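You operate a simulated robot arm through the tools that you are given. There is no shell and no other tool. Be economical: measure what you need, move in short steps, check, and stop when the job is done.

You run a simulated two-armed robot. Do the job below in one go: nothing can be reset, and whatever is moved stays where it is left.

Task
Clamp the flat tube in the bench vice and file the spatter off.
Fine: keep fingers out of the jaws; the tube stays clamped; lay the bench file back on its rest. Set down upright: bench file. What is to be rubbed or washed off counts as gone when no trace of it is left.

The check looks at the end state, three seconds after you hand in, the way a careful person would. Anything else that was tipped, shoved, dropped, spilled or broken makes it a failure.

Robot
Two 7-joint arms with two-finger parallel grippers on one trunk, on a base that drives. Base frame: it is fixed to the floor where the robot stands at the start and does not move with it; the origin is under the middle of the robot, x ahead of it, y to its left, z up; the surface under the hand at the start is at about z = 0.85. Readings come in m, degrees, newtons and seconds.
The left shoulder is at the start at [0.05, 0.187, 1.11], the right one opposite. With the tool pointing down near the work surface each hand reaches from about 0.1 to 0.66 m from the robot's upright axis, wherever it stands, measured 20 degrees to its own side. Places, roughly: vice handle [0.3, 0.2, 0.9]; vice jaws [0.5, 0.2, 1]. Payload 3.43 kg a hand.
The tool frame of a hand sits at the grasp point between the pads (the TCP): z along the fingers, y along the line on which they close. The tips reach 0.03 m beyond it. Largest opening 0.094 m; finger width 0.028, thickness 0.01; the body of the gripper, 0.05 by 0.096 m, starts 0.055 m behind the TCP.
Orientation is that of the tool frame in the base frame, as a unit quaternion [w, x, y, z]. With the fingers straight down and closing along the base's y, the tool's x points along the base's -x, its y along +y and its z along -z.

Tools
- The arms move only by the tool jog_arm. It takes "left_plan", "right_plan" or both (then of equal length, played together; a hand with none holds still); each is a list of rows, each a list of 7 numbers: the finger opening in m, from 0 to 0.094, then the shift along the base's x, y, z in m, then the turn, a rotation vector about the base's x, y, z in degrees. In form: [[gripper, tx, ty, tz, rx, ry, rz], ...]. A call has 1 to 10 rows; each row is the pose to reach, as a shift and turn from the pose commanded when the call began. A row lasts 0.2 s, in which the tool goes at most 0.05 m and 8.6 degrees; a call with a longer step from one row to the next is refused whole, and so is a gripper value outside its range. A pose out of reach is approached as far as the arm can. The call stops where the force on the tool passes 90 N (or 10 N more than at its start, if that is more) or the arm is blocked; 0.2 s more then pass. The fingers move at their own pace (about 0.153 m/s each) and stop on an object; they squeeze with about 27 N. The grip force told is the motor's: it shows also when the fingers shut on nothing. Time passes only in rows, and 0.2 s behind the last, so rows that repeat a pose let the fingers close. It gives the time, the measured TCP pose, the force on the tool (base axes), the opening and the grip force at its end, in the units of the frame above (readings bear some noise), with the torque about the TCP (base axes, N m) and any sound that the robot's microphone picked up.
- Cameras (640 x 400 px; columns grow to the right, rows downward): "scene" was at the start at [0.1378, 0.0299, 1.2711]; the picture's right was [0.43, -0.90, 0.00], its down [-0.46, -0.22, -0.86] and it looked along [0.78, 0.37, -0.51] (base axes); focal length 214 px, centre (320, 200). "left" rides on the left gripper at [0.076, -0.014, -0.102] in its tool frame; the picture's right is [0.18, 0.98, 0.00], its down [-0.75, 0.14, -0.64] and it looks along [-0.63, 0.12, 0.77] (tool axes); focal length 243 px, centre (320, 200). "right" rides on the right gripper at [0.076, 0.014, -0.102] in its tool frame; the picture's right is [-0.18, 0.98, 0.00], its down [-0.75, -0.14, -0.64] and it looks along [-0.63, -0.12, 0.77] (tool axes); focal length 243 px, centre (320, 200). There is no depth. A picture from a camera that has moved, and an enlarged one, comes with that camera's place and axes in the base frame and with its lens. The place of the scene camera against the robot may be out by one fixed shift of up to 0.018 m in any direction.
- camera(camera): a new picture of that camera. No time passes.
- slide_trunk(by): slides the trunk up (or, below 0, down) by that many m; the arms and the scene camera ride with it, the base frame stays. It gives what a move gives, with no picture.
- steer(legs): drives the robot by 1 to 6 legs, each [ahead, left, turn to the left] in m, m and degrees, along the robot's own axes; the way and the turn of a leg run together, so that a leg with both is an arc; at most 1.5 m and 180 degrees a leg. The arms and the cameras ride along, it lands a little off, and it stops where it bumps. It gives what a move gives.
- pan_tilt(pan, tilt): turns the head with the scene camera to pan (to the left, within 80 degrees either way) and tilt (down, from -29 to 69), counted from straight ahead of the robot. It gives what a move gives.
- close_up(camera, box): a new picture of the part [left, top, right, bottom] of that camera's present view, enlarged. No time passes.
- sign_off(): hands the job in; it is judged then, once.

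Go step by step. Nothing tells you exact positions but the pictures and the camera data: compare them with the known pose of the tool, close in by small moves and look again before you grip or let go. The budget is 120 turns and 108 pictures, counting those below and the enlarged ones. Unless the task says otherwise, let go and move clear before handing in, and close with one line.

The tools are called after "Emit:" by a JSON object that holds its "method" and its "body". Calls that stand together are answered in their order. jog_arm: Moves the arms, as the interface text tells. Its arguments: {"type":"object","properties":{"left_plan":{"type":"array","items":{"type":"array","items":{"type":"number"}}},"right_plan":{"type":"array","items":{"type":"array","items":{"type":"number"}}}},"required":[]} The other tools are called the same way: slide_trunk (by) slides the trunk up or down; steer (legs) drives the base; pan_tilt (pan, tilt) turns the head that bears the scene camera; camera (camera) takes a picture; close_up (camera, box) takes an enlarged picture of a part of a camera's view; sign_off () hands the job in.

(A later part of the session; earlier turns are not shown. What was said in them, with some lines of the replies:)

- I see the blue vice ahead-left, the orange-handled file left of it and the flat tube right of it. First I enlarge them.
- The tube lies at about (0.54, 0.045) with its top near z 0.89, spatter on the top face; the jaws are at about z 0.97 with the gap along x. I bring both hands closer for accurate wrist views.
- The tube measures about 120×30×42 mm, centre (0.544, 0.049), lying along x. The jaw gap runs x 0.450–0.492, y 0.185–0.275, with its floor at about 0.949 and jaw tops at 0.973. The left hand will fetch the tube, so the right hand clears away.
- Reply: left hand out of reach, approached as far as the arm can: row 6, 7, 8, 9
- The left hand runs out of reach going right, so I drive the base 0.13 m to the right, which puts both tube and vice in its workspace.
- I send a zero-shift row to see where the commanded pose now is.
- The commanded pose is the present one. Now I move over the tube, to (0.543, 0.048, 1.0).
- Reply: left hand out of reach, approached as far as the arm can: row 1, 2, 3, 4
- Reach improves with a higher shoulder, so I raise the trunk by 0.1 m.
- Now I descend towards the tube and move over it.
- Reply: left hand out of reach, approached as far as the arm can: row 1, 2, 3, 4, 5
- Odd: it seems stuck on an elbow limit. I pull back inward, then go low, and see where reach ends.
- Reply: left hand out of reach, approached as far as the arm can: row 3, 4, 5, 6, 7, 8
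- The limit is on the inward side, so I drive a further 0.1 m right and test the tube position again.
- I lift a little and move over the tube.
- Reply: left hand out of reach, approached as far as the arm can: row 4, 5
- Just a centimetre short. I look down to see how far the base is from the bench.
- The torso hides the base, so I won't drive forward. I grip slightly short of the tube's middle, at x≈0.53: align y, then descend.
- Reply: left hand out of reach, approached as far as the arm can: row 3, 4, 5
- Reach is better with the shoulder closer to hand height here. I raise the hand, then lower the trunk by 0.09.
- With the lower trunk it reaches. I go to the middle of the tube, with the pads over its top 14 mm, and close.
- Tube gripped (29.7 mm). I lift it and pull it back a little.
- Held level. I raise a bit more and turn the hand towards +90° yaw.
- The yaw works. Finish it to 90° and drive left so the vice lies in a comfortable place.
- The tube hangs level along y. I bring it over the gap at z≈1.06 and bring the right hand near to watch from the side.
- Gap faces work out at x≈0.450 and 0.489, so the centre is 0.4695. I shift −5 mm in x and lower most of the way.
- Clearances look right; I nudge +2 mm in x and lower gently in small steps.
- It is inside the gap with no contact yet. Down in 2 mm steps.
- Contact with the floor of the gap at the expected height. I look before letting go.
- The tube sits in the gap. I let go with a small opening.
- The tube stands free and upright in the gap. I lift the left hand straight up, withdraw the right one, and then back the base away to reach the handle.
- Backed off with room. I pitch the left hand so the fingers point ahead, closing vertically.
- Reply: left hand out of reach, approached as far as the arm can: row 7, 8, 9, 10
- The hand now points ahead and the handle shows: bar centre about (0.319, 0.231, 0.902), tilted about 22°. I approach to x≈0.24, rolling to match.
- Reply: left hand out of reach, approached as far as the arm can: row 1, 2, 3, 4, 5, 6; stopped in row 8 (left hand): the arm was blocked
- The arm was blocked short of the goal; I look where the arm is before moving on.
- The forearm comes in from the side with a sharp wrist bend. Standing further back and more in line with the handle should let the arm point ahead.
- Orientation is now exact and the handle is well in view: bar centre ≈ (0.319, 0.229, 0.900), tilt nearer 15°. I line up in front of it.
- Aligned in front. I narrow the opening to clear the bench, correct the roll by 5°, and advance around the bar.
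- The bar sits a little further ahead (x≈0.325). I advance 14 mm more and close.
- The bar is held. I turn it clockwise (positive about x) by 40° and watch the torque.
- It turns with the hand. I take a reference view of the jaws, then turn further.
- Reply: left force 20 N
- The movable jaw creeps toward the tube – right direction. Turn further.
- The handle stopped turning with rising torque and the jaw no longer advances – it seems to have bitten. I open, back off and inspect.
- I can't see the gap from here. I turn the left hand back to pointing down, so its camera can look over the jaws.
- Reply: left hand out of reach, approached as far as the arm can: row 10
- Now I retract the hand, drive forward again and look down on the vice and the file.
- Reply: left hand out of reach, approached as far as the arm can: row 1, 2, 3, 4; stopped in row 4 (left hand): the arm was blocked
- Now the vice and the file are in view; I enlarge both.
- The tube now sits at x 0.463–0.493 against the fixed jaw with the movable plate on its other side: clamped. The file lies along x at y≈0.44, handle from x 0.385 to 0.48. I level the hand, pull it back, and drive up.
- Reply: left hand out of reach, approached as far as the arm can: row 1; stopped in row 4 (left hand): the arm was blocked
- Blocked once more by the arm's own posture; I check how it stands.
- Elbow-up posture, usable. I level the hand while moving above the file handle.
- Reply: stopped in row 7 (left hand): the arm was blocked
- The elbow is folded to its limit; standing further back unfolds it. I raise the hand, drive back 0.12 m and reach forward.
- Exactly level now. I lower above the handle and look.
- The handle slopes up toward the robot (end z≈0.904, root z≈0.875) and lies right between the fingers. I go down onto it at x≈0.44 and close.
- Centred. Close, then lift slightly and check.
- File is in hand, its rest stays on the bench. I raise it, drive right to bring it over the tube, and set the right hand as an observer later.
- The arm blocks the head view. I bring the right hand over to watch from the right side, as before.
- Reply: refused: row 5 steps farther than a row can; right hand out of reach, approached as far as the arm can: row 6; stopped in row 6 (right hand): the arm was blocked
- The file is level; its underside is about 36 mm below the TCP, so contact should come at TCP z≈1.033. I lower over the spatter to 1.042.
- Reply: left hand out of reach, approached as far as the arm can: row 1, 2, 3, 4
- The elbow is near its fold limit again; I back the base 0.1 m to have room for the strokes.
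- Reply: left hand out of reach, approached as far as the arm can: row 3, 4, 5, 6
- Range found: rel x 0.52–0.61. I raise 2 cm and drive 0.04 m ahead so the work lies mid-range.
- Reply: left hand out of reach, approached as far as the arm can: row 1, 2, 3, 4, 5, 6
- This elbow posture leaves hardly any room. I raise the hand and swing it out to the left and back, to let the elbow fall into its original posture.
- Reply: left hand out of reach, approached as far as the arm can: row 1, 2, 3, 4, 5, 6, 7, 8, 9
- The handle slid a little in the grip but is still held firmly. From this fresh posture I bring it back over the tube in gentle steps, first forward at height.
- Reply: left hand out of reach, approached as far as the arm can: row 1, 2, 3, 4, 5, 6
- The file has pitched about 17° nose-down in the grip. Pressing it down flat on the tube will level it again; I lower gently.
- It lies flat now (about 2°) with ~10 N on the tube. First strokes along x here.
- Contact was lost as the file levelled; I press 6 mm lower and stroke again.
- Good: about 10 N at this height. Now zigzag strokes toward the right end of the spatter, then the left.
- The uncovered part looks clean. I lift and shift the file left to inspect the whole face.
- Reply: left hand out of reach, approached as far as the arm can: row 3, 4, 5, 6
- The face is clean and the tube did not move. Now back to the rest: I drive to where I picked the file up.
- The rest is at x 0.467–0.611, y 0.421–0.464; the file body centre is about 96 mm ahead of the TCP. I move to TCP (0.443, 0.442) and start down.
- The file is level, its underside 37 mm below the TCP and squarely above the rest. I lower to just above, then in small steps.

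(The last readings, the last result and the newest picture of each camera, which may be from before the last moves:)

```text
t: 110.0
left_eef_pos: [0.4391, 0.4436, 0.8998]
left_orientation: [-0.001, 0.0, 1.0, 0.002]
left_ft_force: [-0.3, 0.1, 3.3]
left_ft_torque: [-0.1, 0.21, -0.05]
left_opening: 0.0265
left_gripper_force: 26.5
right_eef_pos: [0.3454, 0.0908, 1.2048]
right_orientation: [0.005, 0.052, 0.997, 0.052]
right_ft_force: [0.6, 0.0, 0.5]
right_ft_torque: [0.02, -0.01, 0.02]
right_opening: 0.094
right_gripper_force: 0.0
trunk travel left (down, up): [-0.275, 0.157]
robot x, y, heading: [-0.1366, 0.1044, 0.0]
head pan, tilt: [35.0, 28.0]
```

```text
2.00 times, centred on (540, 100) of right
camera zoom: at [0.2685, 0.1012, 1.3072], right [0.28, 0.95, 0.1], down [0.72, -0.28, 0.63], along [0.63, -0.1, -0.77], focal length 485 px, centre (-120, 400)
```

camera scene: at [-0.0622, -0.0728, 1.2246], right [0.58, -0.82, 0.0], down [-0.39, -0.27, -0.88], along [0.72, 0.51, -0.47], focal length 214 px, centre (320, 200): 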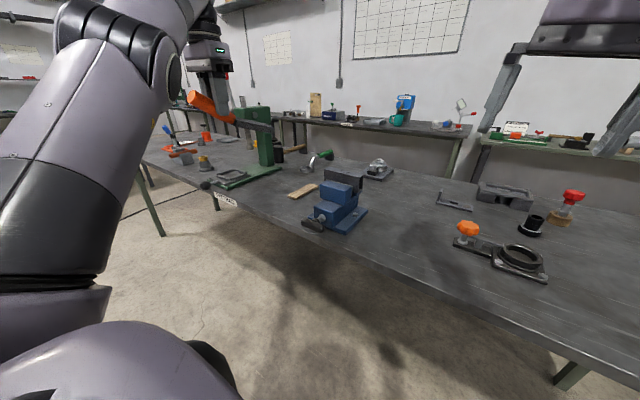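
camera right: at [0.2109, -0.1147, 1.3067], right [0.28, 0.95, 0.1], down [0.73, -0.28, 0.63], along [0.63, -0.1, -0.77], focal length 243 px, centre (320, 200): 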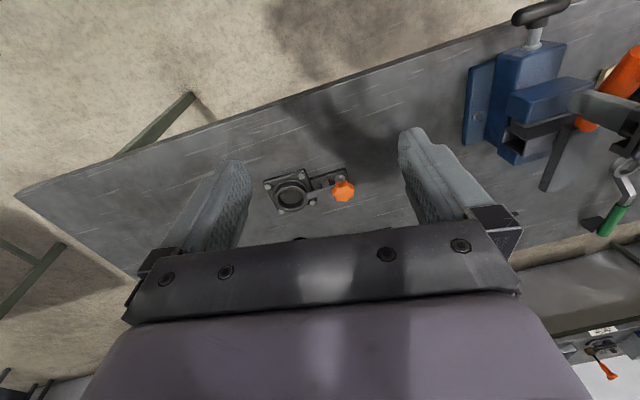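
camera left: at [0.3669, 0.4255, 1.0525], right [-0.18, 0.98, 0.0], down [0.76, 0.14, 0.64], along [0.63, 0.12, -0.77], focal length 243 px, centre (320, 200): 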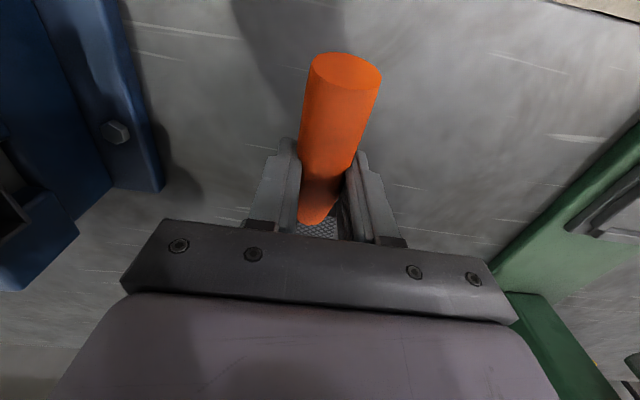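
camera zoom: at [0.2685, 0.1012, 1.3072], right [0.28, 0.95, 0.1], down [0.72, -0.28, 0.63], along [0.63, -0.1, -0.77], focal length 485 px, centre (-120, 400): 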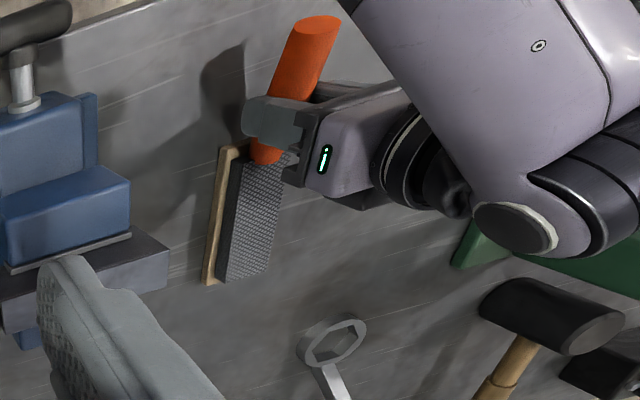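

Contact, and the file lies flat on the rest as at the start. I release.

Emit:
{"method": "jog_arm", "body": {"left_plan": [[0.03, 0, 0, -0.001, 0, 0, 0], [0.035, 0, 0, -0.001, 0, 0, 0], [0.05, 0, 0, 0, 0, 0, 0], [0.07, 0, 0, 0, 0, 0, 0], [0.07, 0, 0, 0, 0, 0, 0]]}}

Emit:
{"method": "close_up", "body": {"camera": "right", "box": [440, 0, 640, 200]}}

Emit:
{"method": "camera", "body": {"camera": "left"}}

```text
t: 111.2
left_eef_pos: [0.4398, 0.4439, 0.8979]
left_orientation: [-0.001, 0.0, 1.0, 0.0]
left_ft_force: [0.5, 0.1, 0.1]
left_ft_torque: [-0.01, 0.0, 0.02]
left_opening: 0.0704
left_gripper_force: 0.1
right_eef_pos: [0.346, 0.091, 1.2039]
right_orientation: [0.005, 0.053, 0.997, 0.052]
right_ft_force: [-0.2, 0.1, 0.4]
right_ft_torque: [0.02, -0.03, 0.0]
right_opening: 0.094
right_gripper_force: 0.1
trunk travel left (down, up): [-0.275, 0.157]
robot x, y, heading: [-0.1382, 0.0983, -0.0]
head pan, tilt: [35.0, 28.0]
```

```text
2.00 times, centred on (540, 100) of right
camera zoom: at [0.2689, 0.1014, 1.3069], right [0.28, 0.95, 0.1], down [0.72, -0.28, 0.63], along [0.63, -0.1, -0.77], focal length 485 px, centre (-120, 400)
```

zoom: 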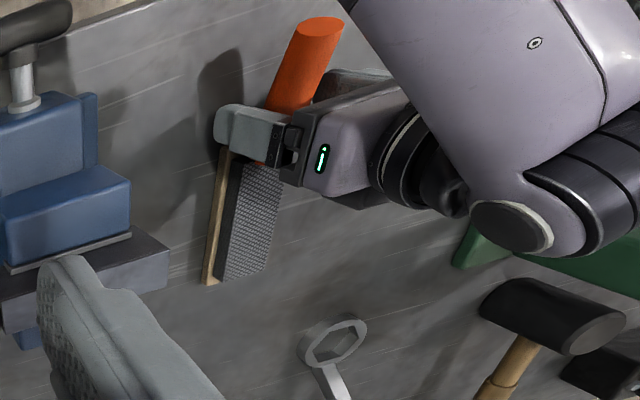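

```text
22 pictures are left
camera left: at [0.363, 0.4284, 1.0019], right [-0.18, 0.98, 0.0], down [0.76, 0.14, 0.64], along [0.63, 0.12, -0.77], focal length 243 px, centre (320, 200)
```

left: 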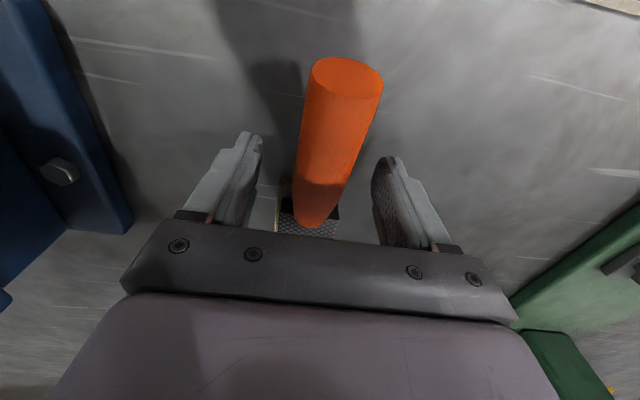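

The file rests stably and the handle is free. I lift the hand straight up.

Emit:
{"method": "jog_arm", "body": {"left_plan": [[0.08, 0, 0, 0.02, 0, 0, 0], [0.08, 0, 0, 0.05, 0, 0, 0], [0.08, 0, 0, 0.09, 0, 0, 0], [0.08, 0, 0, 0.13, 0, 0, 0], [0.08, 0, 0, 0.17, 0, 0, 0], [0.08, -0.02, -0.01, 0.2, 0, 0, 0], [0.08, -0.04, -0.03, 0.22, 0, 0, 0]]}}

Emit:
{"method": "close_up", "body": {"camera": "right", "box": [440, 0, 640, 200]}}

Emit:
{"method": "camera", "body": {"camera": "left"}}

```text
t: 112.8
left_eef_pos: [0.3974, 0.4151, 1.1158]
left_orientation: [-0.002, 0.0, 1.0, 0.002]
left_ft_force: [-0.9, 0.3, 0.2]
left_ft_torque: [0.0, 0.01, -0.02]
left_opening: 0.0803
left_gripper_force: 0.1
right_eef_pos: [0.3457, 0.0893, 1.2039]
right_orientation: [0.006, 0.052, 0.997, 0.053]
right_ft_force: [-0.2, -0.6, 0.1]
right_ft_torque: [0.01, 0.01, -0.03]
right_opening: 0.094
right_gripper_force: 0.1
trunk travel left (down, up): [-0.275, 0.157]
robot x, y, heading: [-0.1381, 0.103, 0.0]
head pan, tilt: [35.0, 28.0]
```

```text
2.00 times, centred on (540, 100) of right
camera zoom: at [0.2685, 0.101, 1.3071], right [0.28, 0.95, 0.1], down [0.72, -0.28, 0.63], along [0.63, -0.1, -0.77], focal length 485 px, centre (-120, 400)
```

zoom: 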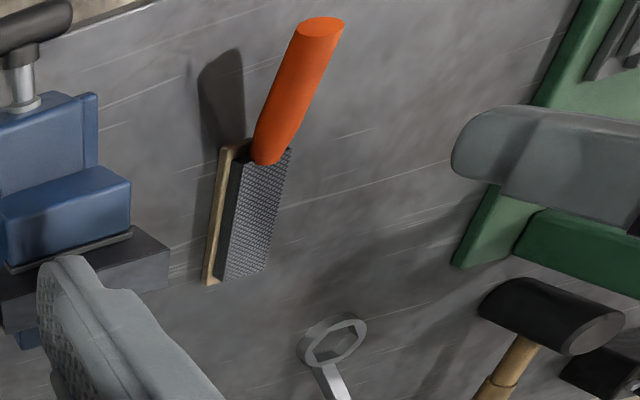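

```text
20 pictures are left
camera left: at [0.322, 0.3999, 1.2213], right [-0.18, 0.98, 0.0], down [0.76, 0.14, 0.64], along [0.63, 0.12, -0.77], focal length 243 px, centre (320, 200)
```

left: 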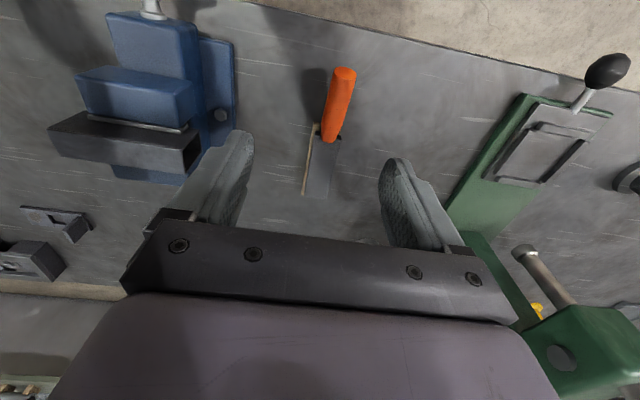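

The file is back on its rest. Final check of the tube face and the clamping from here.

Emit:
{"method": "close_up", "body": {"camera": "left", "box": [40, 50, 240, 200]}}

Emit:
{"method": "jog_arm", "body": {"left_plan": [[0.08, -0.02, -0.03, 0.01, 0, 0, 0], [0.08, -0.02, -0.06, 0.01, 0, 0, 0], [0.08, -0.02, -0.1, 0.01, 0, 0, 0], [0.08, -0.02, -0.14, 0.01, 0, 0, 0]]}}

Emit:
{"method": "close_up", "body": {"camera": "left", "box": [200, 40, 380, 200]}}

```text
2.67 times, centred on (140, 125) of left
camera zoom: at [0.322, 0.3999, 1.2213], right [-0.18, 0.98, 0.0], down [0.76, 0.14, 0.64], along [0.63, 0.12, -0.77], focal length 647 px, centre (800, 400)
```

zoom: 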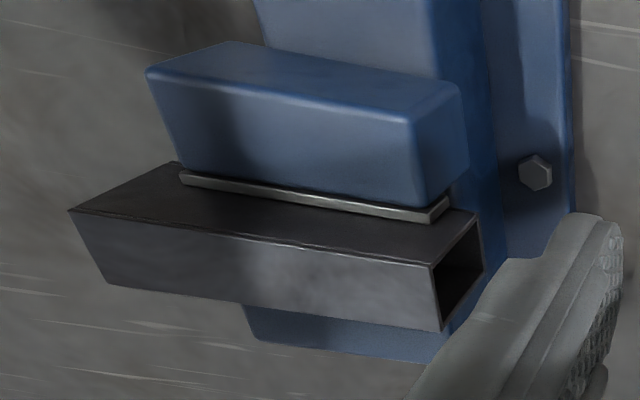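

```text
t: 114.0
left_eef_pos: [0.3857, 0.3091, 1.1324]
left_orientation: [-0.001, -0.03, 0.999, -0.027]
left_ft_force: [0.5, -0.2, 0.2]
left_ft_torque: [-0.01, 0.01, 0.03]
left_opening: 0.0802
left_gripper_force: 0.2
left hand out of reach, approached as far as the arm can: row 1, 4
right_eef_pos: [0.346, 0.0906, 1.2027]
right_orientation: [0.005, 0.051, 0.997, 0.052]
right_ft_force: [0.2, 0.0, 0.0]
right_ft_torque: [0.0, 0.0, 0.03]
right_opening: 0.0938
right_gripper_force: 0.1
trunk travel left (down, up): [-0.275, 0.157]
robot x, y, heading: [-0.1394, 0.1008, -0.1]
head pan, tilt: [35.0, 28.0]
stopped in row 4 (left hand): the arm was blocked; the commanded pose is now the measured one
```

```text
2.50 times, centred on (290, 120) of left
camera zoom: at [0.3116, 0.296, 1.2381], right [-0.24, 0.97, -0.05], down [0.74, 0.22, 0.63], along [0.62, 0.11, -0.77], focal length 606 px, centre (395, 400)
```

zoom: 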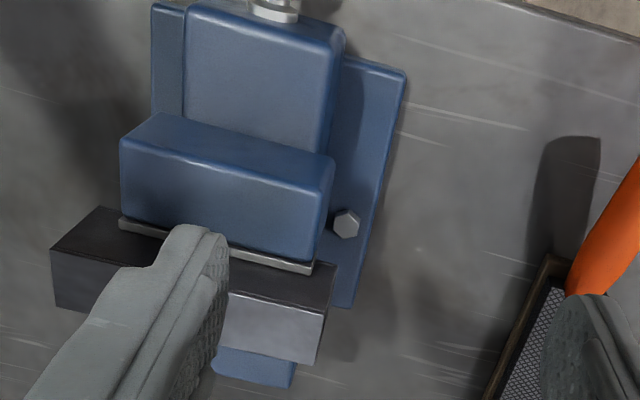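

The face is clean. One last close look at the jaw contact from the right-hand camera.

Emit:
{"method": "close_up", "body": {"camera": "right", "box": [400, 60, 540, 180]}}

Emit:
{"method": "camera", "body": {"camera": "scene"}}

```text
3.33 times, centred on (470, 120) of right
camera zoom: at [0.2689, 0.1013, 1.307], right [0.28, 0.95, 0.1], down [0.72, -0.28, 0.63], along [0.63, -0.1, -0.77], focal length 809 px, centre (-180, 467)
```

zoom: 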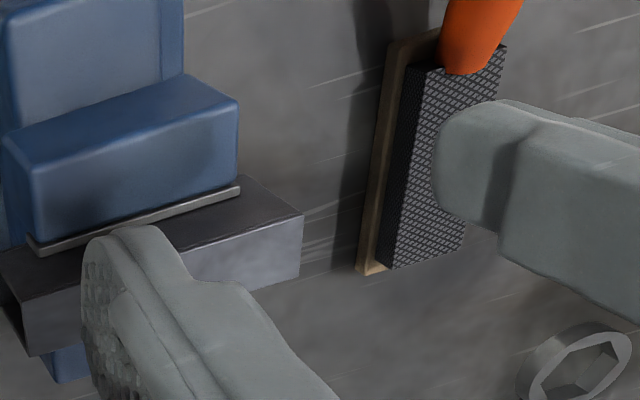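

```text
16 pictures are left
camera scene: at [-0.0052, 0.1452, 1.2249], right [0.57, -0.82, 0.0], down [-0.38, -0.27, -0.88], along [0.72, 0.51, -0.47], focal length 214 px, centre (320, 200)
```

scene: 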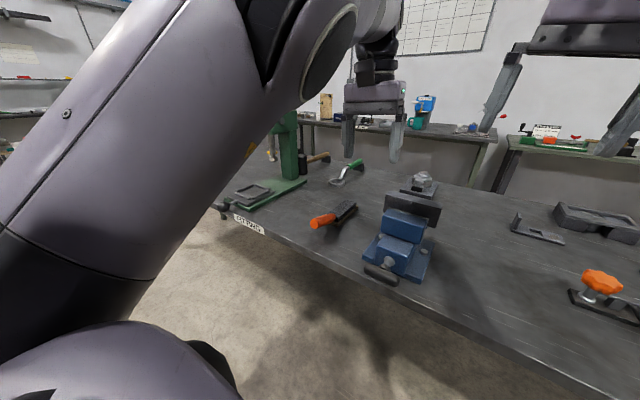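

I'm satisfied that the tube is tight in the vice, its face shows no spatter, the file is upright on its rest and both hands are clear. Handing in.

Emit:
{"method": "sign_off", "body": {}}

```text
The job is handed in.
```

I clamped the flat tube in the vice, filed its top face until no spatter showed in the close-ups, and laid the bench file upright back on its rest, with both hands clear. I couldn't see where the tube meets the fixed jaw. I'm judging it tight because the handle stopped turning and the tube didn't move while I filed.
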